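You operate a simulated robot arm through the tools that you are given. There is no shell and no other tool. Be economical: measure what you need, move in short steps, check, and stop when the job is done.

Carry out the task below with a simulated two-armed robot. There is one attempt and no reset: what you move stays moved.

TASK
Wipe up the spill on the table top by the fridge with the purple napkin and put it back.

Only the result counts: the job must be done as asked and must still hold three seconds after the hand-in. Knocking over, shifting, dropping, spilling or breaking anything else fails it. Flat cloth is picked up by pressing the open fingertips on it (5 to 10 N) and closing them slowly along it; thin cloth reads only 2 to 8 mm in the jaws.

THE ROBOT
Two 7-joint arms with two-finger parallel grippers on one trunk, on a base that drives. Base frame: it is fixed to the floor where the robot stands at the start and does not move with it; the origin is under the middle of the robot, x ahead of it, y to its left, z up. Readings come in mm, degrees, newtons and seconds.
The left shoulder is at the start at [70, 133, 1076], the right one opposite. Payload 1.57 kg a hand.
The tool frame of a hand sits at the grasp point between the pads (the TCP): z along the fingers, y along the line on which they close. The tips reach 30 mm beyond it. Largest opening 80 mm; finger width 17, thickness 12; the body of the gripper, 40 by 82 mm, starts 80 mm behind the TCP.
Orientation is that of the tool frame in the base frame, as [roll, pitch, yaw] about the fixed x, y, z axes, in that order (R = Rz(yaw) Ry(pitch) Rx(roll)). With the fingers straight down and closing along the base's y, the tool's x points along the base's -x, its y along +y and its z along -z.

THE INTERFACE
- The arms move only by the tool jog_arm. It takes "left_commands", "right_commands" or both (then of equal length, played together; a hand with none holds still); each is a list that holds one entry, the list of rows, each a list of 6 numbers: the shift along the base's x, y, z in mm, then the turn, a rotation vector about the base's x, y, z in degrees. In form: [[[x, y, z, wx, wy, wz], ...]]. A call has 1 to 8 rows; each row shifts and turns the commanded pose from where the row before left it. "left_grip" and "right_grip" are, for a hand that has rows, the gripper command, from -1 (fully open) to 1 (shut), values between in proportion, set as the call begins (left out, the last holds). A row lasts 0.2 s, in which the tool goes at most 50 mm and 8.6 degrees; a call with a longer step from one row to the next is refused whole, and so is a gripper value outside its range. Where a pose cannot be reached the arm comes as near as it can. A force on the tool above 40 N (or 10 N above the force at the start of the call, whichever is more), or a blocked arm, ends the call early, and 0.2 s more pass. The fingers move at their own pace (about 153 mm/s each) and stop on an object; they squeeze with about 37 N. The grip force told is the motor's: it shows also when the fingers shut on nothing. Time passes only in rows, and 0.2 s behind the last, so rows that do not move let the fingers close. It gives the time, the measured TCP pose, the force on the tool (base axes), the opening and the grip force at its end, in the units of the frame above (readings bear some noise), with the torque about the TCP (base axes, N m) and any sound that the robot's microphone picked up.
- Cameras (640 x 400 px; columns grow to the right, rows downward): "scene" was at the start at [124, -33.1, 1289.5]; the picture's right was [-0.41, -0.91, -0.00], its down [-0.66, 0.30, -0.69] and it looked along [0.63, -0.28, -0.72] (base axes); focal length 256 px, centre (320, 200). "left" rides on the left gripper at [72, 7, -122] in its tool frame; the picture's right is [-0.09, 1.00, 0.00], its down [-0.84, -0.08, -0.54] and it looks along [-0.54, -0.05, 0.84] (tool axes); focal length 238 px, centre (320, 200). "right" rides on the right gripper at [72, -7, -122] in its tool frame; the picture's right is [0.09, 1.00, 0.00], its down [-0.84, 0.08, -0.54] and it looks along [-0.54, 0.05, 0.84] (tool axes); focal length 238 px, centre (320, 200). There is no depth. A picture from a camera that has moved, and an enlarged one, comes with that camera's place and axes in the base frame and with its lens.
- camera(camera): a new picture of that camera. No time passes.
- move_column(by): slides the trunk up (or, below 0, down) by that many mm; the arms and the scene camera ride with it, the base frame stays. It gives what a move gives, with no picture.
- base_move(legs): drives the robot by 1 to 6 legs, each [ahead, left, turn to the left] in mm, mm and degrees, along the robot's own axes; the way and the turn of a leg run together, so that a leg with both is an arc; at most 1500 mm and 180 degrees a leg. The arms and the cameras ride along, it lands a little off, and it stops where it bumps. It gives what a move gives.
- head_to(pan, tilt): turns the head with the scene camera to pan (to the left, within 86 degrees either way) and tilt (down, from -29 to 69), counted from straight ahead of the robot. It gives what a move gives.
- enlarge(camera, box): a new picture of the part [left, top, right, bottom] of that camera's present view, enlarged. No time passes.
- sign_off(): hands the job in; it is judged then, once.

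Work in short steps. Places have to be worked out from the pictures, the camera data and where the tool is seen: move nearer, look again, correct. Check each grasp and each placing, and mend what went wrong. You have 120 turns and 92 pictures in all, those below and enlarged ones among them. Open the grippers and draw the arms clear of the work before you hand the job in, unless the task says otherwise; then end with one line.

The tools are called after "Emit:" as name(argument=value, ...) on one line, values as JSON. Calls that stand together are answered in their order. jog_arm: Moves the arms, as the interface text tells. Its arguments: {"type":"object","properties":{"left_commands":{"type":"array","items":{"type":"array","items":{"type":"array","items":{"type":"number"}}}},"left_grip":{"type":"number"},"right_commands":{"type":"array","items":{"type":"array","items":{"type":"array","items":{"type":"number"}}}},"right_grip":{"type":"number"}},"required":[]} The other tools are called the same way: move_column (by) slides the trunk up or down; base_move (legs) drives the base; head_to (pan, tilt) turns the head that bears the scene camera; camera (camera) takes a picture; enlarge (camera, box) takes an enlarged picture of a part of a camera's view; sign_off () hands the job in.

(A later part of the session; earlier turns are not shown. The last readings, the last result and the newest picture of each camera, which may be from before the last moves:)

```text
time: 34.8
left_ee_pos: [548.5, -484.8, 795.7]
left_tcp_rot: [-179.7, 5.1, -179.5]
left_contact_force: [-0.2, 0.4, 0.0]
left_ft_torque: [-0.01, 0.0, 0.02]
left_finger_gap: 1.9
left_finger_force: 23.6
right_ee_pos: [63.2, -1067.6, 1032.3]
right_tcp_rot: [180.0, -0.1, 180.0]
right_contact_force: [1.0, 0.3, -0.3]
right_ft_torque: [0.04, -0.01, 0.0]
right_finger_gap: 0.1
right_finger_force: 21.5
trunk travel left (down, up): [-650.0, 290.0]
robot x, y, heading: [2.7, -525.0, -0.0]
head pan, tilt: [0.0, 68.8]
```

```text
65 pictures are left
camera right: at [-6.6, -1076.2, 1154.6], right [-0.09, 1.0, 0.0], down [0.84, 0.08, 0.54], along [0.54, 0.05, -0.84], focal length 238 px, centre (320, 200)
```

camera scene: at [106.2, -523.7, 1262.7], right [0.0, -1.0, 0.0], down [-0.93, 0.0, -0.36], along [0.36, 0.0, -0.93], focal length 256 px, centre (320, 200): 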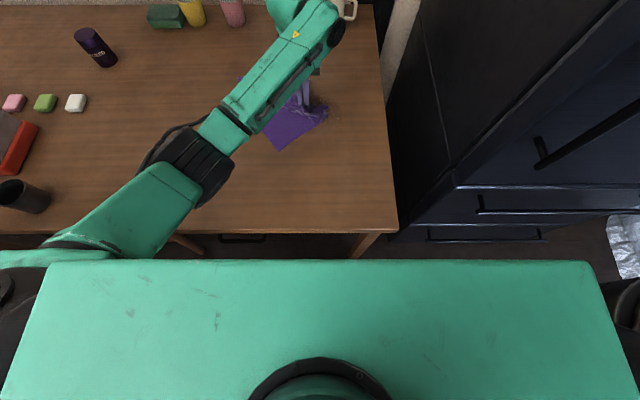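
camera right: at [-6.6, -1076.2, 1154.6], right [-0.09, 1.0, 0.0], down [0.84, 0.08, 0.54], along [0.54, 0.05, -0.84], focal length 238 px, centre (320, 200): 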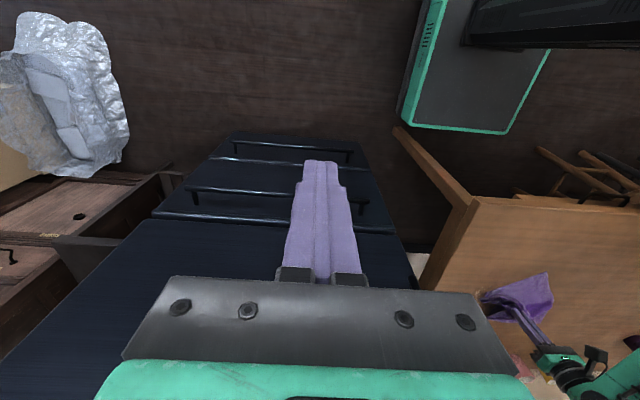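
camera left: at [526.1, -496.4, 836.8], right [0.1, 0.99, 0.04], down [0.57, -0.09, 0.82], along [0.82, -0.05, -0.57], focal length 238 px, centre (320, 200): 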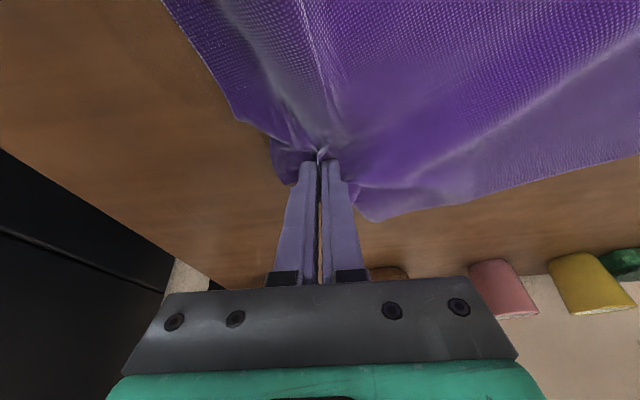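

The low base can't go straight ahead far because of the table leg, but turning right ~28° brings the left shoulder forward and away from obstacles. First I lift the hand and swing it left so the turn does not carry it into the fridge.

Emit:
jog_arm(left_commands=[[[-12, 10, 20, 0, 5, 0], [-12, 25, 20, 0, 0, 0], [-14, 30, 15, 0, 0, 0], [-14, 30, 0, 0, 0, 0], [-14, 30, 0, 0, 0, 0], [-14, 30, 0, 0, 0, 0], [-14, 30, 0, 0, 0, 0]]])

Emit:
camera(camera="scene")

```text
time: 36.4
left_ee_pos: [452.3, -300.7, 850.4]
left_tcp_rot: [-179.7, 0.2, -179.5]
left_contact_force: [-1.1, -0.6, -0.5]
left_ft_torque: [0.03, -0.03, -0.03]
left_finger_gap: 1.9
left_finger_force: 23.2
right_ee_pos: [62.8, -1067.6, 1032.8]
right_tcp_rot: [-180.0, 0.0, 179.8]
right_contact_force: [-0.8, 0.3, -0.4]
right_ft_torque: [-0.01, 0.0, -0.04]
right_finger_gap: 0.0
right_finger_force: 21.8
trunk travel left (down, up): [-650.0, 290.0]
robot x, y, heading: [-0.6, -523.8, -0.3]
head pan, tilt: [0.0, 68.8]
```

```text
64 pictures are left
camera scene: at [105.3, -522.8, 1262.8], right [0.0, -1.0, 0.0], down [-0.93, 0.0, -0.36], along [0.36, 0.0, -0.93], focal length 256 px, centre (320, 200)
```

scene: 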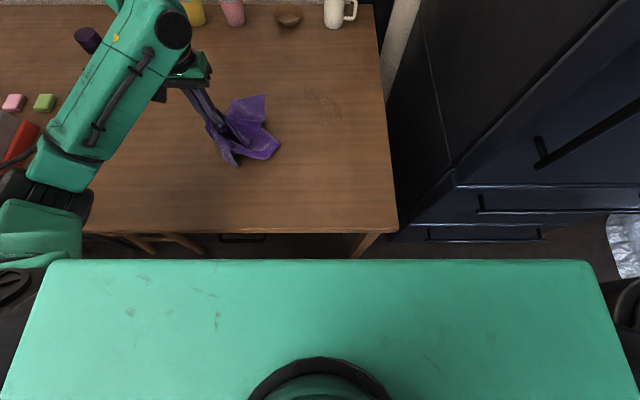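

The napkin hangs in the hand, and the spill is still there. I turn the base right by 28°.

Emit:
base_move(legs=[[0, 0, -28]])

Emit:
head_to(pan=20, tilt=55)

Emit:
camera(camera="scene")

Emit:
camera(camera="left")

```text
time: 38.1
left_ee_pos: [505.8, -539.3, 850.1]
left_tcp_rot: [-179.7, 0.1, 152.7]
left_contact_force: [-0.1, -0.3, -0.6]
left_ft_torque: [-0.01, -0.01, 0.0]
left_finger_gap: 1.7
left_finger_force: 23.2
right_ee_pos: [-198.9, -1035.6, 1031.5]
right_tcp_rot: [180.0, 0.0, 152.0]
right_contact_force: [-0.2, 0.4, -0.3]
right_ft_torque: [0.02, 0.01, 0.03]
right_finger_gap: 0.0
right_finger_force: 21.1
trunk travel left (down, up): [-650.0, 290.0]
robot x, y, heading: [-3.5, -528.8, -28.3]
head pan, tilt: [0.0, 68.8]
```

```text
time: 39.0
left_ee_pos: [503.6, -539.6, 850.6]
left_tcp_rot: [-179.8, 0.1, 152.6]
left_contact_force: [-0.2, -0.3, 0.5]
left_ft_torque: [-0.01, -0.01, 0.04]
left_finger_gap: 1.9
left_finger_force: 23.7
right_ee_pos: [-198.7, -1035.2, 1031.8]
right_tcp_rot: [179.9, -0.1, 151.8]
right_contact_force: [0.4, 0.5, -0.6]
right_ft_torque: [-0.02, 0.01, 0.02]
right_finger_gap: 0.1
right_finger_force: 21.2
trunk travel left (down, up): [-650.0, 290.0]
robot x, y, heading: [3.8, -521.8, -27.9]
head pan, tilt: [20.0, 55.0]
```

```text
63 pictures are left
camera scene: at [115.5, -557.2, 1278.1], right [-0.14, -0.99, 0.0], down [-0.81, 0.12, -0.57], along [0.57, -0.08, -0.82], focal length 256 px, centre (320, 200)
```

scene: 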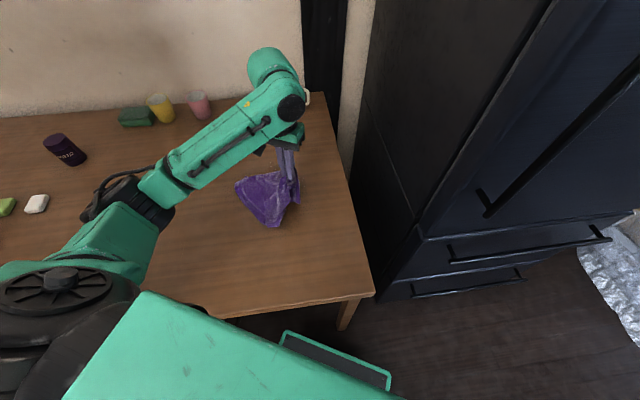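

```text
62 pictures are left
camera left: at [445.1, -501.0, 971.6], right [0.54, 0.84, 0.0], down [0.71, -0.45, 0.54], along [0.46, -0.3, -0.84], focal length 238 px, centre (320, 200)
```

left: 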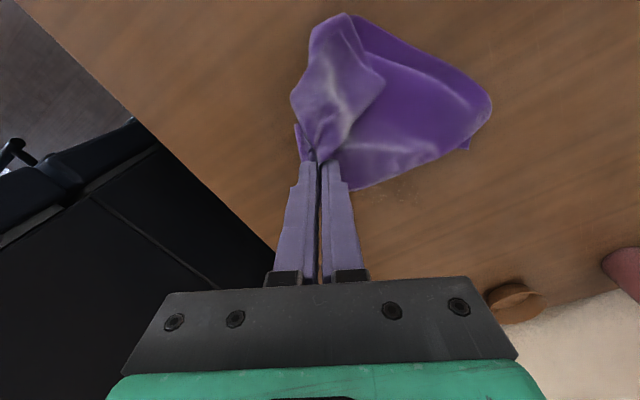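

The hand is now near the spill with more reach to spare. I lower the bunched cloth onto the spill's near side.

Emit:
jog_arm(left_commands=[[[2, 4, -30, 0, 0, 0], [2, 4, -30, 0, 0, 0], [2, 5, -20, 0, 0, 0], [0, 5, -10, 0, 0, 0], [0, 0, -4, 0, 0, 0], [0, 0, 0, 0, 0, 0]]])

```text
time: 40.4
left_ee_pos: [512.4, -519.0, 756.0]
left_tcp_rot: [-179.8, 0.1, 152.6]
left_contact_force: [0.1, -0.2, 1.0]
left_ft_torque: [-0.01, -0.03, 0.01]
left_finger_gap: 1.9
left_finger_force: 23.5
right_ee_pos: [-198.2, -1034.5, 1031.9]
right_tcp_rot: [180.0, 0.0, 151.9]
right_contact_force: [-0.6, -0.6, -0.7]
right_ft_torque: [0.0, -0.03, -0.03]
right_finger_gap: 0.0
right_finger_force: 21.1
trunk travel left (down, up): [-650.0, 290.0]
robot x, y, heading: [-3.8, -526.3, -28.2]
head pan, tilt: [20.0, 55.0]
```

Press down lightly and check the force.

Emit:
jog_arm(left_commands=[[[0, 0, -2, 0, 0, 0], [0, 0, -1.5, 0, 0, 0], [0, 0, 0, 0, 0, 0]]])

```text
time: 41.2
left_ee_pos: [510.6, -521.1, 753.0]
left_tcp_rot: [-179.9, 0.3, 152.6]
left_contact_force: [2.9, 1.6, 12.2]
left_ft_torque: [0.04, -0.02, 0.0]
left_finger_gap: 1.8
left_finger_force: 23.5
right_ee_pos: [-199.7, -1034.2, 1032.0]
right_tcp_rot: [-179.9, 0.0, 151.9]
right_contact_force: [-0.1, 0.3, -0.3]
right_ft_torque: [0.01, 0.0, 0.05]
right_finger_gap: 0.2
right_finger_force: 21.5
trunk travel left (down, up): [-650.0, 290.0]
robot x, y, heading: [-1.2, -522.7, -28.1]
head pan, tilt: [20.0, 55.0]
```

12 N of press. First stroke: +x along y≈−515.

Emit:
jog_arm(left_commands=[[[15, 3, 0, 0, 0, 0], [20, 0, 0, 0, 0, 0], [20, 0, 0, 0, 0, 0], [20, 0, 0, 0, 0, 0], [10, 0, 0, 0, 0, 0], [0, -14, 0, 0, 0, 0]]])

Emit:
camera(camera="left")

```text
time: 42.6
left_ee_pos: [595.7, -530.9, 753.3]
left_tcp_rot: [-180.0, 0.2, 152.6]
left_contact_force: [0.4, 2.4, 8.4]
left_ft_torque: [0.06, 0.05, -0.03]
left_finger_gap: 2.0
left_finger_force: 23.6
right_ee_pos: [-199.0, -1034.0, 1031.3]
right_tcp_rot: [179.8, 0.0, 151.9]
right_contact_force: [-0.6, 0.4, -1.3]
right_ft_torque: [-0.02, 0.01, 0.01]
right_finger_gap: 0.0
right_finger_force: 21.1
trunk travel left (down, up): [-650.0, 290.0]
robot x, y, heading: [-1.6, -523.0, -28.3]
head pan, tilt: [20.0, 55.0]
```

```text
61 pictures are left
camera left: at [535.6, -493.3, 875.3], right [0.54, 0.84, 0.0], down [0.71, -0.45, 0.54], along [0.46, -0.3, -0.84], focal length 238 px, centre (320, 200)
```

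left: 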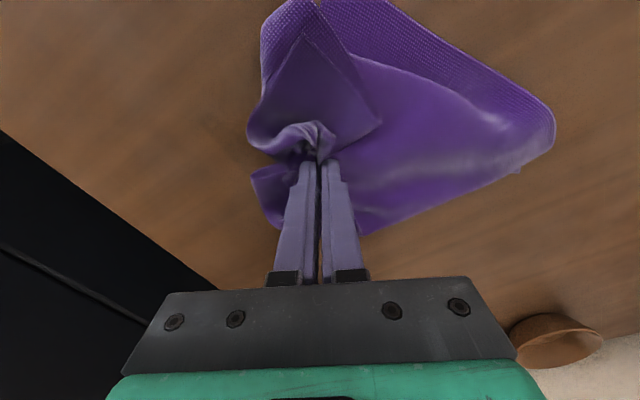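

Reach is fine and the contact force 8 N. I continue the raster: back along y≈−531, step, forward along −546.

Emit:
jog_arm(left_commands=[[[-25, 0, 0, 0, 0, 0], [-25, 0, 0, 0, 0, 0], [-25, 0, 0, 0, 0, 0], [-15, 0, 0, 0, 0, 0], [0, -15, 0, 0, 0, 0], [25, 0, 0, 0, 0, 0], [30, 0, 0, 0, 0, 0], [35, 0, 0, 0, 0, 0]]])

Emit:
jog_arm(left_commands=[[[0, -15, 0, 0, 0, 0], [-25, 0, 0, 0, 0, 0], [-30, 0, 0, 0, 0, 0], [-30, 0, 0, 0, 0, 0], [0, -15, 0, 0, 0, 0], [25, 0, 0, 0, 0, 0], [30, 0, 0, 0, 0, 0], [30, 0, 0, 0, 0, 0]]])

Emit:
camera(camera="left")

Emit:
camera(camera="scene")

```text
time: 44.4
left_ee_pos: [596.5, -548.1, 753.8]
left_tcp_rot: [-179.8, 0.2, 152.5]
left_contact_force: [-2.7, 1.0, 10.3]
left_ft_torque: [-0.04, 0.15, 0.0]
left_finger_gap: 1.9
left_finger_force: 24.0
right_ee_pos: [-199.4, -1035.1, 1032.1]
right_tcp_rot: [179.9, 0.0, 152.0]
right_contact_force: [0.0, 0.5, -0.5]
right_ft_torque: [0.04, 0.01, -0.01]
right_finger_gap: 0.0
right_finger_force: 20.8
trunk travel left (down, up): [-650.0, 290.0]
robot x, y, heading: [0.7, -522.5, -28.2]
head pan, tilt: [20.0, 55.0]
```

```text
time: 46.2
left_ee_pos: [595.0, -578.5, 752.2]
left_tcp_rot: [-179.7, 0.2, 152.6]
left_contact_force: [-2.3, 0.3, 9.2]
left_ft_torque: [-0.02, 0.16, -0.01]
left_finger_gap: 1.8
left_finger_force: 23.3
right_ee_pos: [-200.4, -1034.1, 1031.9]
right_tcp_rot: [179.8, 0.0, 152.0]
right_contact_force: [0.7, 0.1, 0.1]
right_ft_torque: [0.0, 0.04, -0.01]
right_finger_gap: 0.1
right_finger_force: 21.5
trunk travel left (down, up): [-650.0, 290.0]
robot x, y, heading: [1.7, -523.7, -28.2]
head pan, tilt: [20.0, 55.0]
```

```text
60 pictures are left
camera left: at [534.1, -539.6, 875.2], right [0.54, 0.84, 0.0], down [0.71, -0.45, 0.55], along [0.46, -0.3, -0.84], focal length 238 px, centre (320, 200)
```

left: 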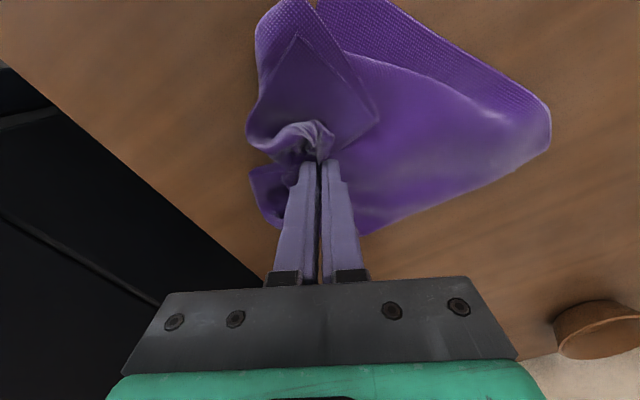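

```text
59 pictures are left
camera scene: at [113.5, -557.5, 1278.4], right [-0.14, -0.99, 0.0], down [-0.81, 0.12, -0.57], along [0.57, -0.08, -0.82], focal length 256 px, centre (320, 200)
```

scene: 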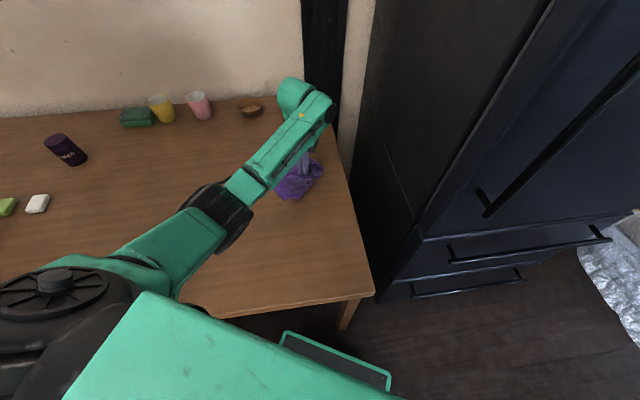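

I finish with a back stroke along y≈−590 and a forward pass in between, then lift and move left to look.

Emit:
jog_arm(left_commands=[[[0, -11, 0, 0, 0, 0], [-30, 0, 0, 0, 0, 0], [-30, 0, 0, 0, 0, 0], [-28, 0, 0, 0, 0, 0], [0, 20, 0, 0, 0, 0], [30, 0, 0, 0, 0, 0], [30, 0, 0, 0, 0, 0], [28, 16, 0, 0, 0, 0]]])

Emit:
jog_arm(left_commands=[[[-30, 0, 0, 0, 0, 0], [-30, 0, 0, 0, 0, 0], [-25, 16, 0, 0, 0, 0], [30, 0, 0, 0, 0, 0], [30, 0, 0, 0, 0, 0], [22, 16, 0, 0, 0, 0], [-30, 0, 0, 0, 0, 0], [-30, 0, 0, 0, 0, 0]]])

Emit:
jog_arm(left_commands=[[[-20, 10, 20, 0, 0, 0], [-10, 25, 20, 0, 0, 0], [-10, 30, 20, 0, 0, 0], [-10, 30, 20, 0, 0, 0], [-10, 30, 0, 0, 0, 0], [-10, 30, 0, 0, 0, 0], [0, 0, 0, 0, 0, 0]]])

Emit:
camera(camera="scene")

Emit:
camera(camera="left")

```text
time: 48.0
left_ee_pos: [595.1, -553.8, 754.0]
left_tcp_rot: [-179.8, 0.3, 152.5]
left_contact_force: [-3.1, -2.1, 12.9]
left_ft_torque: [-0.11, 0.15, 0.05]
left_finger_gap: 1.8
left_finger_force: 23.2
right_ee_pos: [-200.9, -1035.0, 1031.7]
right_tcp_rot: [179.9, 0.2, 151.9]
right_contact_force: [0.2, 0.4, 0.1]
right_ft_torque: [-0.03, -0.02, 0.02]
right_finger_gap: 0.1
right_finger_force: 20.9
trunk travel left (down, up): [-650.0, 290.0]
robot x, y, heading: [0.5, -523.1, -28.1]
head pan, tilt: [20.0, 55.0]
```

```text
time: 49.8
left_ee_pos: [532.5, -520.0, 754.0]
left_tcp_rot: [-179.8, 0.4, 152.6]
left_contact_force: [1.3, -1.8, 7.6]
left_ft_torque: [-0.02, 0.03, 0.02]
left_finger_gap: 2.1
left_finger_force: 23.6
right_ee_pos: [-200.0, -1034.8, 1032.2]
right_tcp_rot: [-180.0, 0.0, 151.8]
right_contact_force: [-0.1, 0.5, -0.4]
right_ft_torque: [0.0, -0.02, 0.0]
right_finger_gap: 0.0
right_finger_force: 20.8
trunk travel left (down, up): [-650.0, 290.0]
robot x, y, heading: [4.5, -528.1, -28.0]
head pan, tilt: [20.0, 55.0]
```

```text
time: 51.4
left_ee_pos: [461.7, -366.2, 834.3]
left_tcp_rot: [-179.8, 0.1, 152.6]
left_contact_force: [0.0, 0.0, 0.2]
left_ft_torque: [-0.01, 0.0, -0.01]
left_finger_gap: 2.0
left_finger_force: 23.8
right_ee_pos: [-198.3, -1034.6, 1033.2]
right_tcp_rot: [-179.9, -0.1, 151.9]
right_contact_force: [-0.2, -1.1, -0.4]
right_ft_torque: [-0.01, -0.01, 0.03]
right_finger_gap: 0.0
right_finger_force: 21.1
trunk travel left (down, up): [-650.0, 290.0]
robot x, y, heading: [0.3, -526.9, -28.2]
head pan, tilt: [20.0, 55.0]
```

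```text
58 pictures are left
camera scene: at [116.0, -557.7, 1278.1], right [-0.14, -0.99, 0.0], down [-0.81, 0.12, -0.57], along [0.57, -0.08, -0.82], focal length 256 px, centre (320, 200)
```

scene: 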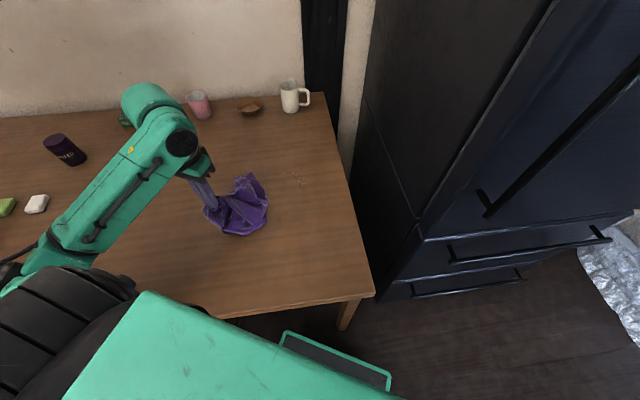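

```text
57 pictures are left
camera left: at [402.6, -327.2, 955.6], right [0.54, 0.84, 0.0], down [0.71, -0.45, 0.54], along [0.46, -0.3, -0.84], focal length 238 px, centre (320, 200)
```

left: 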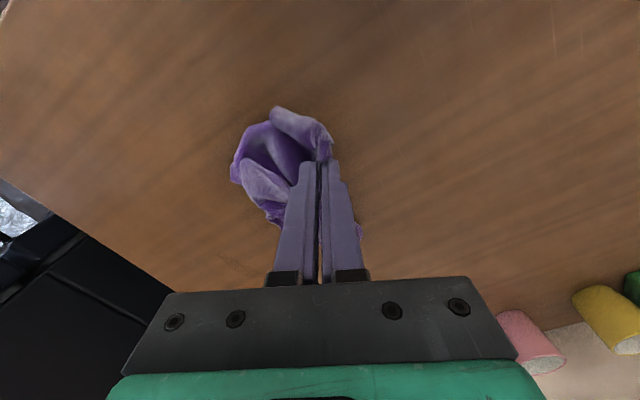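

The spill is largely reduced; a patch remains at (295,178). I enlarge it.

Emit:
enlarge(camera="scene", box=[256, 152, 352, 212])

```text
6.67 times, centred on (304, 182) of scene
camera zoom: at [116.0, -557.7, 1278.1], right [-0.14, -0.99, 0.0], down [-0.81, 0.12, -0.57], along [0.57, -0.08, -0.82], focal length 1710 px, centre (427, 320)
```

zoom: 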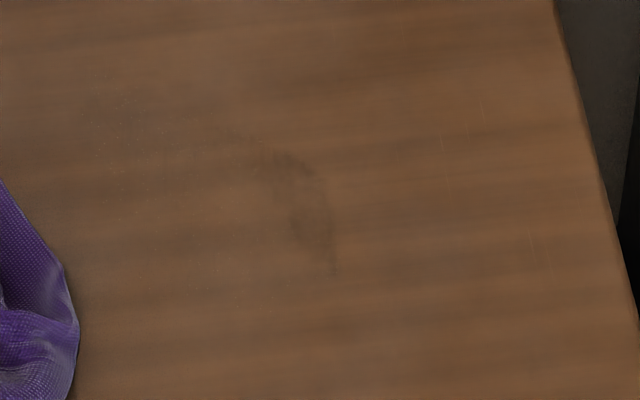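

A rim remains at about x 530–610, y −545…−585, so the effective wipe is offset. I go back and wipe with strokes shifted further right and further out.

Emit:
jog_arm(left_commands=[[[10, -35, 0, 0, 0, 0], [10, -40, 0, 0, 0, 0], [12, -40, 0, 0, 0, 0], [12, -40, -15, 0, 0, 0], [12, -40, -20, 0, 0, 0], [4, -13, -28, 0, 0, 0], [0, 0, -12, 0, 0, 0], [0, 0, -5.5, 0, 0, 0]]])

```text
time: 53.2
left_ee_pos: [524.1, -575.6, 752.2]
left_tcp_rot: [-179.8, 0.1, 152.7]
left_contact_force: [0.6, -0.1, 3.7]
left_ft_torque: [0.01, 0.03, 0.01]
left_finger_gap: 1.9
left_finger_force: 23.5
right_ee_pos: [-199.5, -1034.1, 1031.7]
right_tcp_rot: [180.0, 0.0, 151.9]
right_contact_force: [-0.7, -0.2, -0.3]
right_ft_torque: [0.0, -0.06, 0.02]
right_finger_gap: 0.3
right_finger_force: 21.1
trunk travel left (down, up): [-650.0, 290.0]
robot x, y, heading: [-1.3, -525.4, -28.2]
head pan, tilt: [20.0, 55.0]
```

Light contact; I press 0.6 mm more and stroke along y≈−576, −588, −600.

Emit:
jog_arm(left_commands=[[[10, 0, -0.7, 0, 0, 0], [25, 0, 0, 0, 0, 0], [25, 0, 0, 0, 0, 0], [25, 0, 0, 0, 0, 0], [8, -10, 0, 0, 0, 0], [-30, 0, 0, 0, 0, 0], [-30, 0, 0, 0, 0, 0], [-30, -2, 0, 0, 0, 0]]])

Emit:
jog_arm(left_commands=[[[0, -10, 0, 0, 0, 0], [30, 0, 0, 0, 0, 0], [30, 0, 0, 0, 0, 0], [28, 0, 0, 0, 0, 0], [0, 20, 0, 0, 0, 0], [0, 20, 0, 0, 0, 0], [0, 20, 0, 0, 0, 0], [0, 20, 0, 0, 0, 0]]])

```text
time: 55.0
left_ee_pos: [524.6, -587.3, 752.9]
left_tcp_rot: [-179.7, 0.1, 152.6]
left_contact_force: [0.5, 1.0, 1.5]
left_ft_torque: [0.03, -0.08, 0.01]
left_finger_gap: 1.9
left_finger_force: 23.6
right_ee_pos: [-198.8, -1034.6, 1031.7]
right_tcp_rot: [180.0, 0.0, 151.9]
right_contact_force: [0.2, 0.4, 0.7]
right_ft_torque: [-0.05, 0.01, -0.03]
right_finger_gap: 0.1
right_finger_force: 21.1
trunk travel left (down, up): [-650.0, 290.0]
robot x, y, heading: [-1.3, -521.7, -28.3]
head pan, tilt: [20.0, 55.0]
```

```text
time: 56.8
left_ee_pos: [613.3, -513.9, 752.1]
left_tcp_rot: [-179.8, 0.1, 152.6]
left_contact_force: [-1.2, -2.9, 4.2]
left_ft_torque: [-0.05, 0.02, 0.03]
left_finger_gap: 1.8
left_finger_force: 23.3
right_ee_pos: [-200.9, -1034.2, 1032.7]
right_tcp_rot: [-180.0, 0.0, 151.9]
right_contact_force: [-0.6, 0.7, -0.2]
right_ft_torque: [0.0, 0.01, -0.02]
right_finger_gap: 0.0
right_finger_force: 20.9
trunk travel left (down, up): [-650.0, 290.0]
robot x, y, heading: [-1.4, -522.6, -28.3]
head pan, tilt: [20.0, 55.0]
```

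Contact was a bit light, so I press 0.7 mm more and go over the rim again in y strokes from far to near.

Emit:
jog_arm(left_commands=[[[0, -20, -0.7, 0, 0, 0], [0, -25, 0, 0, 0, 0], [0, -25, 0, 0, 0, 0], [-16, -8, 0, 0, 0, 0], [0, 25, 0, 0, 0, 0], [0, 25, 0, 0, 0, 0], [-15, 0, 0, 0, 0, 0], [0, -30, 0, 0, 0, 0]]])

Emit:
jog_arm(left_commands=[[[0, -30, 0, 0, 0, 0], [-15, 0, 0, 0, 0, 0], [0, 30, 0, 0, 0, 0], [-15, 5, 0, 0, 0, 0], [0, -35, 0, 0, 0, 0], [-15, -2, 0, 0, 0, 0], [0, 35, 0, 0, 0, 0], [0, 20, 0, 0, 0, 0]]])

Emit:
jog_arm(left_commands=[[[0, 10, 20, 0, 0, 0], [-10, 30, 20, 0, 0, 0], [-10, 30, 20, 0, 0, 0], [-10, 35, 20, 0, 0, 0], [-10, 35, 0, 0, 0, 0], [-10, 35, 0, 0, 0, 0], [-10, 30, 0, 0, 0, 0]]])

Emit:
enlarge(camera="scene", box=[240, 142, 352, 212])

```text
time: 58.6
left_ee_pos: [580.4, -571.6, 752.5]
left_tcp_rot: [-179.9, 0.1, 152.8]
left_contact_force: [-0.6, 5.1, 14.7]
left_ft_torque: [0.21, 0.05, 0.03]
left_finger_gap: 2.0
left_finger_force: 23.2
right_ee_pos: [-200.2, -1035.4, 1030.9]
right_tcp_rot: [179.8, 0.1, 152.0]
right_contact_force: [0.1, -0.7, 0.3]
right_ft_torque: [-0.02, -0.01, -0.03]
right_finger_gap: 0.1
right_finger_force: 21.4
trunk travel left (down, up): [-650.0, 290.0]
robot x, y, heading: [3.5, -520.5, -28.1]
head pan, tilt: [20.0, 55.0]
```

```text
time: 60.4
left_ee_pos: [537.0, -550.7, 752.4]
left_tcp_rot: [-179.7, 0.1, 152.5]
left_contact_force: [0.4, -1.3, 2.3]
left_ft_torque: [-0.01, -0.01, -0.01]
left_finger_gap: 1.7
left_finger_force: 23.8
right_ee_pos: [-199.7, -1035.0, 1031.6]
right_tcp_rot: [-180.0, 0.1, 151.9]
right_contact_force: [-0.5, -0.4, -0.5]
right_ft_torque: [-0.01, -0.03, 0.01]
right_finger_gap: 0.2
right_finger_force: 21.3
trunk travel left (down, up): [-650.0, 290.0]
robot x, y, heading: [-1.0, -522.3, -28.2]
head pan, tilt: [20.0, 55.0]
```

```text
time: 62.0
left_ee_pos: [477.5, -344.5, 830.6]
left_tcp_rot: [-179.8, 0.1, 152.6]
left_contact_force: [0.5, -0.6, -0.5]
left_ft_torque: [-0.03, -0.02, 0.04]
left_finger_gap: 2.2
left_finger_force: 23.7
right_ee_pos: [-198.7, -1034.2, 1033.0]
right_tcp_rot: [180.0, 0.0, 151.9]
right_contact_force: [-0.4, 0.8, -0.2]
right_ft_torque: [-0.01, -0.03, 0.01]
right_finger_gap: 0.0
right_finger_force: 21.2
trunk travel left (down, up): [-650.0, 290.0]
robot x, y, heading: [-1.9, -523.8, -28.1]
head pan, tilt: [20.0, 55.0]
```

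```text
5.71 times, centred on (296, 177) of scene
camera zoom: at [115.0, -556.5, 1278.2], right [-0.14, -0.99, 0.0], down [-0.81, 0.11, -0.57], along [0.57, -0.08, -0.82], focal length 1466 px, centre (457, 331)
```

zoom: 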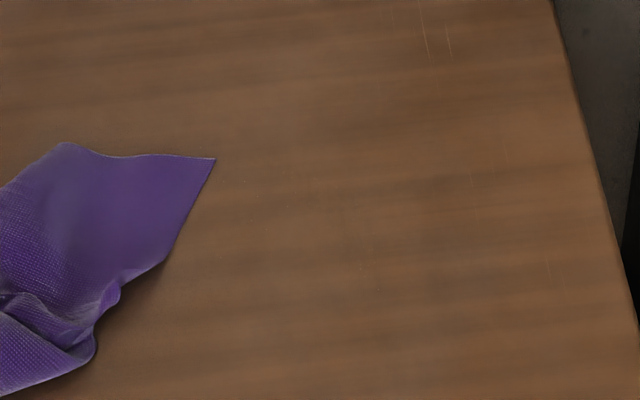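

The table is clean where the spill was. Now to put the napkin back flat at x 341–619, y −320…−43: I lift it high and drive left, keeping the heading.

Emit:
jog_arm(left_commands=[[[0, 0, 40, 0, 0, 0], [0, 0, 40, 0, 0, 0], [0, 0, 40, 0, 0, 0], [0, 0, 40, 0, 0, 0], [0, 0, 40, 0, 0, 0], [0, -8, 20, 0, 0, 0]]])

Emit:
base_move(legs=[[-150, 282, 0]])

Emit:
camera(camera="scene")

Emit:
camera(camera="left")

```text
time: 63.4
left_ee_pos: [477.2, -345.1, 1000.6]
left_tcp_rot: [-179.7, 0.1, 152.5]
left_contact_force: [-0.7, 0.6, -0.4]
left_ft_torque: [-0.04, -0.02, -0.01]
left_finger_gap: 1.9
left_finger_force: 23.5
left hand out of reach, approached as far as the arm can: row 5, 6
right_ee_pos: [-199.5, -1034.0, 1033.2]
right_tcp_rot: [179.9, 0.0, 151.9]
right_contact_force: [-0.5, -0.3, -0.1]
right_ft_torque: [-0.02, 0.03, 0.01]
right_finger_gap: 0.0
right_finger_force: 20.8
trunk travel left (down, up): [-650.0, 290.0]
robot x, y, heading: [-2.8, -523.6, -28.3]
head pan, tilt: [20.0, 55.0]
```

```text
time: 65.5
left_ee_pos: [474.7, -20.8, 1000.3]
left_tcp_rot: [-179.8, 0.1, 153.1]
left_contact_force: [0.5, -0.3, -0.4]
left_ft_torque: [0.02, -0.02, -0.02]
left_finger_gap: 2.0
left_finger_force: 23.7
right_ee_pos: [-195.9, -717.0, 1032.6]
right_tcp_rot: [-179.9, 0.0, 152.4]
right_contact_force: [-0.4, -0.1, 0.3]
right_ft_torque: [-0.04, 0.01, 0.02]
right_finger_gap: 0.0
right_finger_force: 20.9
trunk travel left (down, up): [-650.0, 290.0]
robot x, y, heading: [0.2, -202.8, -27.6]
head pan, tilt: [20.0, 55.0]
```

```text
54 pictures are left
camera scene: at [114.4, -236.3, 1278.1], right [-0.13, -0.99, 0.0], down [-0.81, 0.11, -0.57], along [0.57, -0.08, -0.82], focal length 256 px, centre (320, 200)
```

scene: 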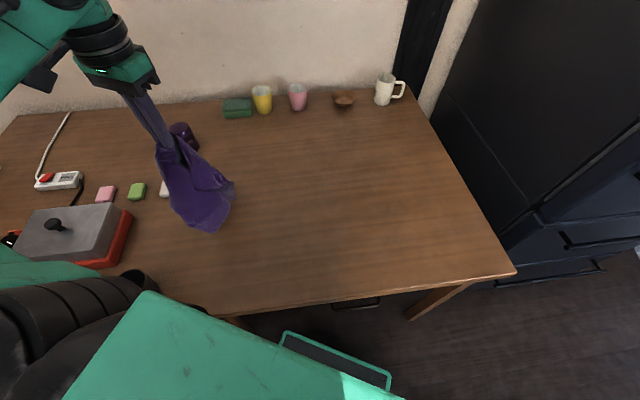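

```text
53 pictures are left
camera left: at [414.3, 17.6, 1122.0], right [0.53, 0.85, 0.0], down [0.71, -0.45, 0.54], along [0.46, -0.29, -0.84], focal length 238 px, centre (320, 200)
```

left: 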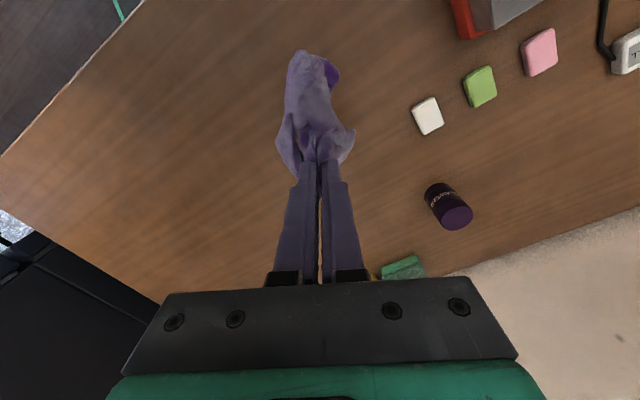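

The scene shows the table clean with the napkin hanging. I lay it down by lowering while moving −y so the left edge touches first.

Emit:
jog_arm(left_commands=[[[3, -18, -15, 0, 0, 0], [2, -17, -15, 0, 0, 0], [0, -12, -21, 0, 0, 0], [0, -13, -21, 0, 0, 0], [0, -12, -21, 0, 0, 0], [0, -13, -21, 0, 0, 0], [0, -15, -19, 0, 0, 0], [0, -15, -19, 0, 0, 0]]])

Emit:
jog_arm(left_commands=[[[0, -17, -17, 0, 0, 0], [0, -18, -17, 0, 0, 0], [0, -20, -14, 0, 0, 0], [0, -20, -14, 0, 0, 0], [0, -20, -9, 0, 0, 0], [0, -20, -6, 0, 0, 0], [0, -20, -4, 0, 0, 0], [0, -20, -4, 0, 0, 0]]])

Emit:
camera(camera="scene")

Emit:
camera(camera="left")

```text
time: 67.3
left_ee_pos: [480.4, -135.9, 846.6]
left_tcp_rot: [-179.7, 0.0, 153.1]
left_contact_force: [-0.1, -0.8, 0.0]
left_ft_torque: [-0.03, -0.01, 0.01]
left_finger_gap: 1.8
left_finger_force: 23.7
right_ee_pos: [-195.1, -716.8, 1032.1]
right_tcp_rot: [-180.0, -0.1, 152.4]
right_contact_force: [0.2, -0.8, 0.3]
right_ft_torque: [0.02, -0.01, 0.0]
right_finger_gap: 0.0
right_finger_force: 21.5
trunk travel left (down, up): [-650.0, 290.0]
robot x, y, heading: [1.7, -201.6, -27.7]
head pan, tilt: [20.0, 55.0]
```

```text
time: 69.1
left_ee_pos: [476.6, -283.0, 770.4]
left_tcp_rot: [-179.7, 0.2, 153.1]
left_contact_force: [-0.2, 0.1, 0.0]
left_ft_torque: [0.01, -0.03, 0.01]
left_finger_gap: 2.1
left_finger_force: 23.8
left hand out of reach, approached as far as the arm can: row 8
right_ee_pos: [-195.0, -715.5, 1031.3]
right_tcp_rot: [180.0, 0.0, 152.5]
right_contact_force: [-1.5, -0.2, -0.3]
right_ft_torque: [0.02, -0.01, 0.01]
right_finger_gap: 0.1
right_finger_force: 21.1
trunk travel left (down, up): [-650.0, 290.0]
robot x, y, heading: [-3.7, -205.8, -27.4]
head pan, tilt: [20.0, 55.0]
```

```text
52 pictures are left
camera scene: at [114.4, -235.8, 1278.2], right [-0.13, -0.99, 0.0], down [-0.81, 0.11, -0.57], along [0.57, -0.08, -0.82], focal length 256 px, centre (320, 200)
```

scene: 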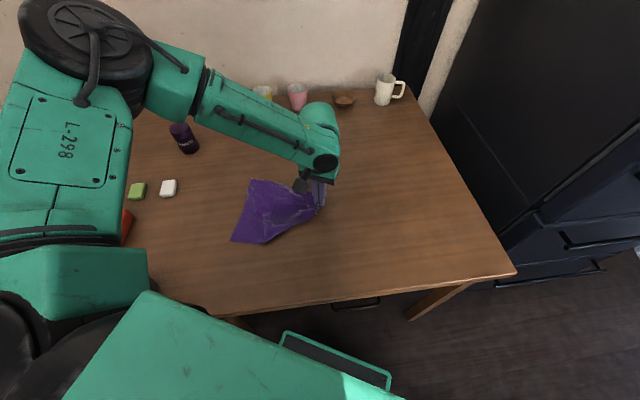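

```text
51 pictures are left
camera left: at [416.4, -244.4, 890.7], right [0.53, 0.85, 0.0], down [0.71, -0.44, 0.54], along [0.46, -0.29, -0.84], focal length 238 px, centre (320, 200)
```

left: 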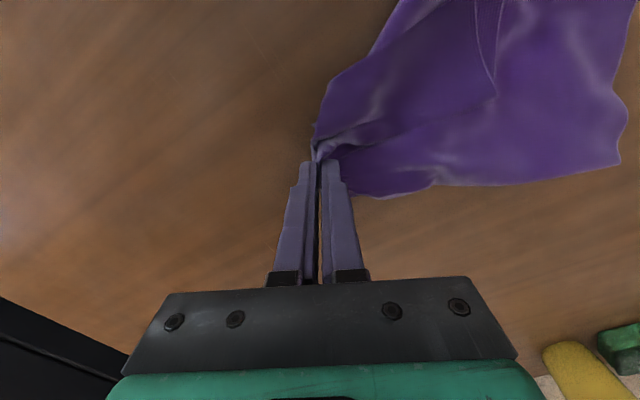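

The left side is laid; the right corners are folded toward the pinch. I lower, release slowly and retreat up to see the lay.

Emit:
jog_arm(left_commands=[[[0, 5, -6, 0, 0, 0], [0, 0, -6, 0, 0, 0], [0, 0, -3, 0, 0, 0], [0, 0, 0, 0, 0, 0]]])

Emit:
jog_arm(left_commands=[[[0, 0, 0, 0, 0, 0], [0, 0, 0, 0, 0, 0]]], left_grip=0.5)

Emit:
jog_arm(left_commands=[[[0, 0, 10, 0, 0, 0], [0, 0, 20, 0, 0, 0], [-5, 0, 30, 0, 0, 0], [-10, 0, 40, 0, 0, 0], [-10, 10, 40, 0, 0, 0], [-10, 10, 40, 0, 0, 0], [-10, 20, 35, 0, 0, 0], [-10, 30, 0, 0, 0, 0]]])

Emit:
camera(camera="left")

Emit:
camera(camera="scene")

```text
time: 70.1
left_ee_pos: [475.3, -273.0, 755.8]
left_tcp_rot: [-179.7, 0.3, 153.1]
left_contact_force: [0.9, 0.5, 3.5]
left_ft_torque: [-0.03, -0.05, 0.03]
left_finger_gap: 1.9
left_finger_force: 23.9
left hand out of reach, approached as far as the arm can: row 3
right_ee_pos: [-196.5, -715.9, 1031.6]
right_tcp_rot: [179.9, 0.0, 152.4]
right_contact_force: [-0.5, -0.1, -1.3]
right_ft_torque: [-0.02, -0.03, 0.01]
right_finger_gap: 0.1
right_finger_force: 21.6
trunk travel left (down, up): [-650.0, 290.0]
robot x, y, heading: [-2.3, -203.7, -27.7]
head pan, tilt: [20.0, 55.0]
```

```text
time: 70.7
left_ee_pos: [475.7, -273.4, 755.8]
left_tcp_rot: [-179.7, 0.1, 153.2]
left_contact_force: [-0.4, 0.4, 0.3]
left_ft_torque: [-0.01, 0.05, 0.0]
left_finger_gap: 20.0
left_finger_force: 0.0
right_ee_pos: [-194.1, -716.2, 1032.6]
right_tcp_rot: [180.0, 0.0, 152.5]
right_contact_force: [0.2, 0.1, 0.2]
right_ft_torque: [0.01, -0.02, 0.03]
right_finger_gap: 0.0
right_finger_force: 20.9
trunk travel left (down, up): [-650.0, 290.0]
robot x, y, heading: [-1.0, -201.3, -27.5]
head pan, tilt: [20.0, 55.0]
```

```text
time: 72.5
left_ee_pos: [418.7, -201.2, 972.3]
left_tcp_rot: [-179.6, 0.1, 153.1]
left_contact_force: [-0.4, 0.1, 0.2]
left_ft_torque: [-0.03, 0.0, -0.02]
left_finger_gap: 19.8
left_finger_force: 0.1
right_ee_pos: [-196.9, -715.1, 1033.0]
right_tcp_rot: [-180.0, 0.0, 152.4]
right_contact_force: [-0.3, -0.1, -0.4]
right_ft_torque: [-0.05, 0.01, 0.01]
right_finger_gap: 0.0
right_finger_force: 21.2
trunk travel left (down, up): [-650.0, 290.0]
robot x, y, heading: [-1.1, -197.7, -27.7]
head pan, tilt: [20.0, 55.0]
```

```text
50 pictures are left
camera left: at [358.3, -162.4, 1093.7], right [0.53, 0.85, 0.0], down [0.71, -0.45, 0.54], along [0.46, -0.29, -0.84], focal length 238 px, centre (320, 200)
```

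left: 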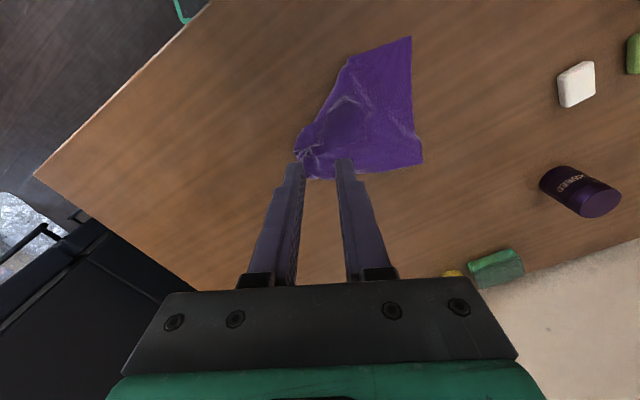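

```text
49 pictures are left
camera scene: at [114.2, -233.9, 1278.2], right [-0.13, -0.99, 0.0], down [-0.81, 0.11, -0.57], along [0.57, -0.08, -0.82], focal length 256 px, centre (320, 200)
```

scene: 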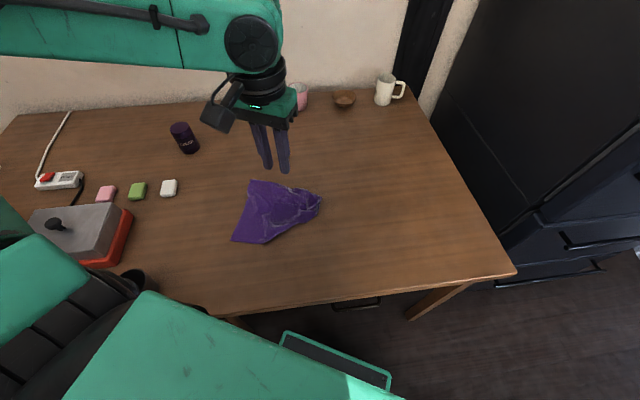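

The napkin lies in its old area, but folded. I square the base up to bring both arms to bear and look closely.

Emit:
base_move(legs=[[0, 0, 28]])

Emit:
jog_arm(left_commands=[[[0, 40, 0, 0, 0, 0], [0, 40, 0, 0, 0, 0], [0, 40, 0, 0, 0, 0]]])

Emit:
head_to(pan=0, tilt=60)

Emit:
enlarge(camera="scene", box=[200, 60, 440, 210])

```text
time: 74.3
left_ee_pos: [371.0, -6.9, 971.6]
left_tcp_rot: [-179.8, 0.1, -179.3]
left_contact_force: [0.4, 0.2, 0.6]
left_ft_torque: [0.01, -0.01, 0.0]
left_finger_gap: 20.0
left_finger_force: 0.1
right_ee_pos: [64.8, -747.1, 1031.1]
right_tcp_rot: [-180.0, 0.0, 180.0]
right_contact_force: [-0.8, -0.1, -0.5]
right_ft_torque: [0.04, -0.02, -0.01]
right_finger_gap: 0.0
right_finger_force: 21.2
trunk travel left (down, up): [-650.0, 290.0]
robot x, y, heading: [-6.6, -207.5, -0.1]
head pan, tilt: [20.0, 55.0]
```

```text
time: 75.1
left_ee_pos: [372.6, 115.0, 973.7]
left_tcp_rot: [-179.8, 0.1, -179.4]
left_contact_force: [0.1, 0.6, 0.5]
left_ft_torque: [0.02, 0.0, 0.0]
left_finger_gap: 19.9
left_finger_force: 0.1
right_ee_pos: [64.7, -746.0, 1032.6]
right_tcp_rot: [180.0, 0.1, -180.0]
right_contact_force: [-0.1, 0.8, -0.4]
right_ft_torque: [-0.01, 0.01, 0.01]
right_finger_gap: 0.0
right_finger_force: 21.4
trunk travel left (down, up): [-650.0, 290.0]
robot x, y, heading: [0.8, -204.2, -0.0]
head pan, tilt: [20.0, 55.0]
```

```text
time: 75.9
left_ee_pos: [371.8, 113.8, 973.9]
left_tcp_rot: [-179.9, 0.0, -179.3]
left_contact_force: [-0.2, -0.4, -0.8]
left_ft_torque: [0.0, -0.01, 0.01]
left_finger_gap: 19.9
left_finger_force: 0.1
right_ee_pos: [64.8, -747.6, 1032.2]
right_tcp_rot: [-180.0, 0.0, -179.9]
right_contact_force: [-0.1, -0.2, 0.7]
right_ft_torque: [0.0, -0.01, 0.01]
right_finger_gap: 0.3
right_finger_force: 21.0
trunk travel left (down, up): [-650.0, 290.0]
robot x, y, heading: [-1.7, -203.2, 0.1]
head pan, tilt: [0.0, 60.0]
```

```text
2.67 times, centred on (320, 135) of scene
camera zoom: at [115.4, -203.3, 1272.1], right [0.0, -1.0, 0.0], down [-0.87, 0.0, -0.5], along [0.5, 0.0, -0.87], focal length 684 px, centre (320, 373)
```

zoom: 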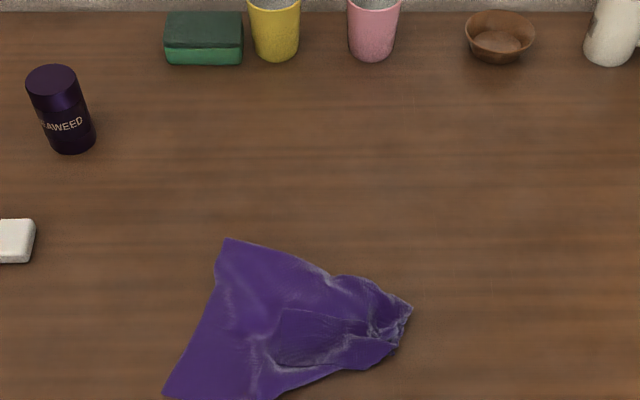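

I bring the right hand in above the napkin's right side, for a close view and for spreading.

Emit:
jog_arm(right_commands=[[[15, 45, 0, 0, 0, 0], [15, 45, 0, 0, 0, 0], [20, 45, 0, 0, 0, 0], [25, 40, 0, 0, 0, 0], [25, 40, 0, 0, 0, 0], [25, 40, 0, 0, 0, 0], [25, 40, -10, 0, 0, 0], [25, 40, -10, 0, 0, 0]]], right_grip=-1)

Emit:
jog_arm(right_commands=[[[30, 20, -20, 0, 0, 0], [30, 20, -20, 0, 0, 0], [35, 0, -20, 0, 0, 0], [30, 0, -20, 0, 0, 0]]])

Emit:
camera(camera="right")

Emit:
camera(camera="left")

```text
time: 77.7
left_ee_pos: [373.2, 114.1, 971.7]
left_tcp_rot: [-179.8, 0.0, -179.2]
left_contact_force: [0.4, 0.0, -0.6]
left_ft_torque: [0.01, 0.03, 0.0]
left_finger_gap: 19.9
left_finger_force: 0.1
right_ee_pos: [266.6, -426.1, 1020.9]
right_tcp_rot: [179.8, -0.1, 180.0]
right_contact_force: [0.5, 0.7, -0.3]
right_ft_torque: [-0.02, 0.02, -0.02]
right_finger_gap: 80.0
right_finger_force: 0.1
right hand out of reach, approached as far as the arm can: row 1, 2, 5, 7
trunk travel left (down, up): [-650.0, 290.0]
robot x, y, heading: [-4.3, -203.9, -0.1]
head pan, tilt: [0.0, 60.0]
```

```text
time: 78.7
left_ee_pos: [373.6, 114.3, 973.4]
left_tcp_rot: [-179.8, 0.0, -179.3]
left_contact_force: [-1.1, -0.6, 0.0]
left_ft_torque: [0.02, 0.02, -0.01]
left_finger_gap: 20.3
left_finger_force: 0.1
right_ee_pos: [392.1, -386.8, 940.8]
right_tcp_rot: [-180.0, -0.1, -179.9]
right_contact_force: [-0.6, 0.8, 0.2]
right_ft_torque: [-0.02, 0.02, -0.01]
right_finger_gap: 80.1
right_finger_force: 0.0
trunk travel left (down, up): [-650.0, 290.0]
robot x, y, heading: [-2.1, -204.2, 0.0]
head pan, tilt: [0.0, 60.0]
```

```text
47 pictures are left
camera right: at [321.3, -395.3, 1064.7], right [-0.09, 1.0, 0.0], down [0.84, 0.08, 0.54], along [0.54, 0.05, -0.84], focal length 238 px, centre (320, 200)
```

right: 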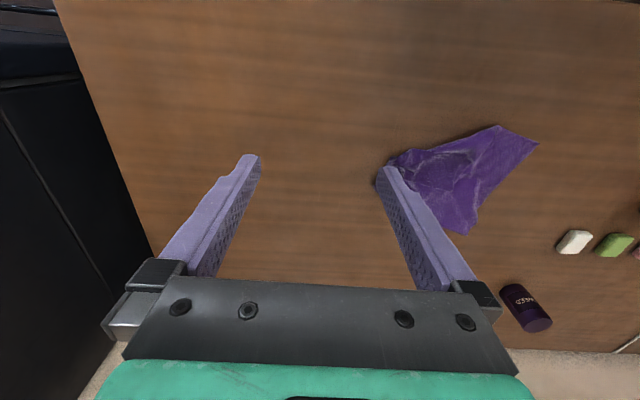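

```text
46 pictures are left
camera left: at [301.9, 119.4, 1094.3], right [0.08, 1.0, 0.0], down [0.84, -0.07, 0.54], along [0.54, -0.05, -0.84], focal length 238 px, centre (320, 200)
```

left: 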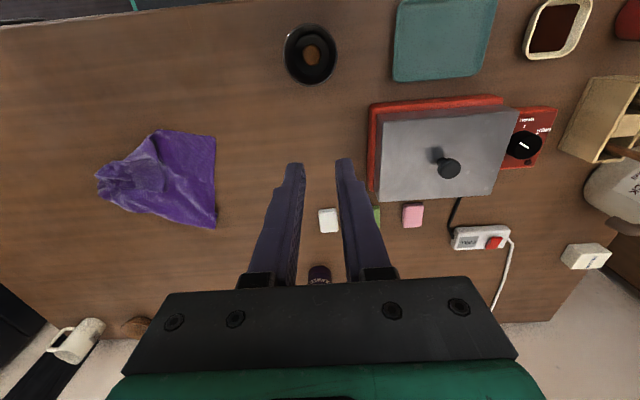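

Emit:
enlarge(camera="right", box=[370, 110, 560, 240])

Emit:
enlarge(camera="left", box=[70, 110, 240, 240])

```text
3.08 times, centred on (465, 175) of right
camera zoom: at [321.3, -395.3, 1064.7], right [-0.09, 1.0, 0.0], down [0.84, 0.08, 0.54], along [0.54, 0.05, -0.84], focal length 733 px, centre (-126, 277)
```

zoom: 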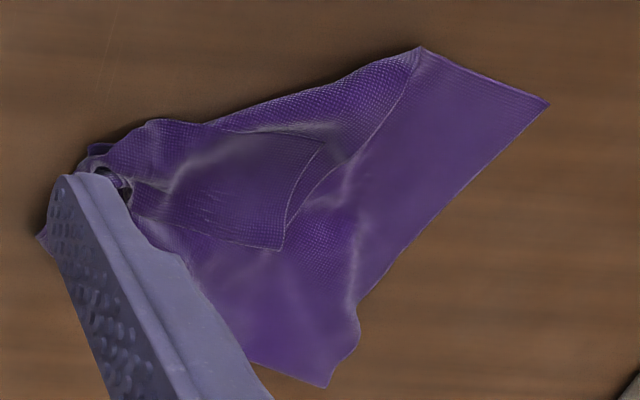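

```text
3.08 times, centred on (155, 175) of left
camera zoom: at [301.9, 119.4, 1094.3], right [0.08, 1.0, 0.0], down [0.84, -0.07, 0.54], along [0.54, -0.05, -0.84], focal length 733 px, centre (828, 277)
```

zoom: 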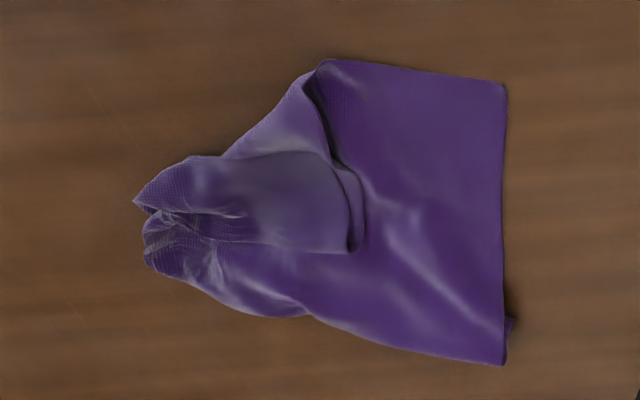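

The near-right corner lies folded on top, raised, at about (492,−168). I grab it with the right hand first; the left hand then takes the near-left corner at (409,−58), so the cloth can be lifted as a flat sheet and re-laid.

Emit:
jog_arm(right_commands=[[[15, 35, -15, 0, 0, 0], [15, 35, -15, 0, 0, 0], [15, 35, -20, 0, 0, 0], [15, 35, -25, 0, 0, 0], [13, 35, -25, 0, 0, 0], [13, 30, -30, 0, 0, 0]]], right_grip=0.2)

Emit:
camera(camera="right")

Emit:
camera(camera="left")

```text
time: 80.1
left_ee_pos: [372.2, 114.4, 973.3]
left_tcp_rot: [-179.7, 0.1, -179.3]
left_contact_force: [0.3, -1.2, 0.7]
left_ft_torque: [0.02, 0.0, 0.02]
left_finger_gap: 20.1
left_finger_force: 0.1
right_ee_pos: [423.8, -274.5, 850.0]
right_tcp_rot: [179.9, 0.1, 180.0]
right_contact_force: [0.8, -0.2, -0.1]
right_ft_torque: [0.02, 0.0, -0.01]
right_finger_gap: 32.2
right_finger_force: 0.2
right hand out of reach, approached as far as the arm can: row 4, 5, 6
trunk travel left (down, up): [-650.0, 290.0]
robot x, y, heading: [-1.4, -202.9, -0.1]
head pan, tilt: [0.0, 60.0]
```

```text
43 pictures are left
camera right: at [351.6, -284.0, 972.6], right [-0.09, 1.0, 0.0], down [0.84, 0.08, 0.54], along [0.54, 0.05, -0.84], focal length 238 px, centre (320, 200)
```

right: 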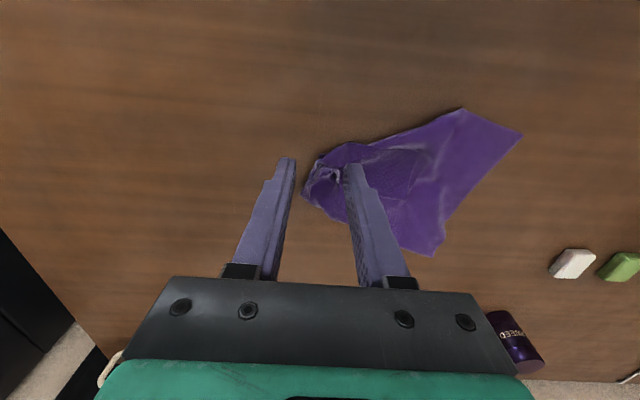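

```text
42 pictures are left
camera left: at [300.5, 119.4, 1094.9], right [0.08, 1.0, 0.0], down [0.84, -0.07, 0.54], along [0.54, -0.05, -0.84], focal length 238 px, centre (320, 200)
```

left: 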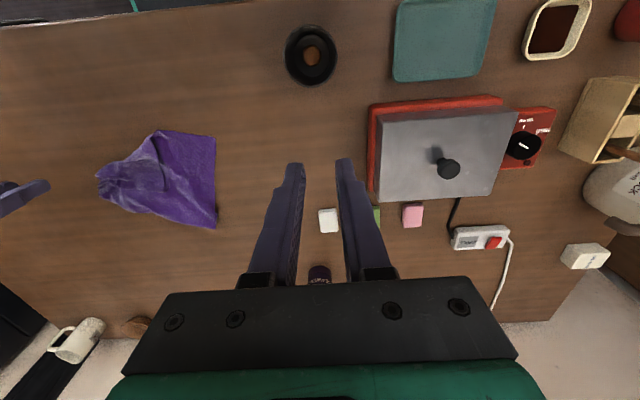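

The right arm won't cross that far here. I shift the base back left about 170 mm to its starting place, where both hands can reach the napkin.

Emit:
base_move(legs=[[0, 170, 0]])

Emit:
jog_arm(left_commands=[[[0, 0, 0, 0, 0, 0], [0, 0, 0, 0, 0, 0], [0, 0, 0, 0, 0, 0]]], right_commands=[[[20, -25, 0, 0, 0, 0], [20, -25, 0, 0, 0, 0], [14, -10, 0, 0, 0, 0]]])

Emit:
camera(camera="right")

```text
time: 81.6
left_ee_pos: [370.1, 283.2, 972.3]
left_tcp_rot: [-179.8, 0.1, -179.2]
left_contact_force: [-0.2, 0.1, -0.2]
left_ft_torque: [-0.01, -0.05, 0.02]
left_finger_gap: 20.0
left_finger_force: 0.1
right_ee_pos: [421.3, -105.4, 850.1]
right_tcp_rot: [179.8, 0.1, -179.9]
right_contact_force: [-0.1, 0.0, -0.8]
right_ft_torque: [0.05, 0.0, 0.02]
right_finger_gap: 31.8
right_finger_force: 0.1
trunk travel left (down, up): [-650.0, 290.0]
robot x, y, heading: [-0.2, -31.9, 0.1]
head pan, tilt: [0.0, 60.0]
```

```text
time: 82.4
left_ee_pos: [372.5, 285.2, 973.5]
left_tcp_rot: [-179.8, 0.1, -179.2]
left_contact_force: [-0.6, 0.1, -0.2]
left_ft_torque: [0.01, 0.01, 0.02]
left_finger_gap: 20.0
left_finger_force: 0.0
right_ee_pos: [476.2, -165.2, 851.0]
right_tcp_rot: [179.8, 0.0, -179.8]
right_contact_force: [0.4, 0.3, 0.1]
right_ft_torque: [0.02, 0.01, -0.01]
right_finger_gap: 32.0
right_finger_force: 0.0
trunk travel left (down, up): [-650.0, 290.0]
robot x, y, heading: [-1.6, -34.5, 0.1]
head pan, tilt: [0.0, 60.0]
```

```text
41 pictures are left
camera right: at [405.5, -175.1, 972.3], right [-0.09, 1.0, 0.0], down [0.84, 0.08, 0.54], along [0.54, 0.05, -0.84], focal length 238 px, centre (320, 200)
```

right: 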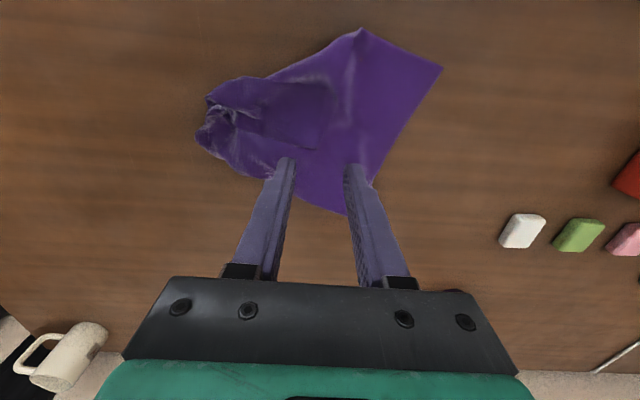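

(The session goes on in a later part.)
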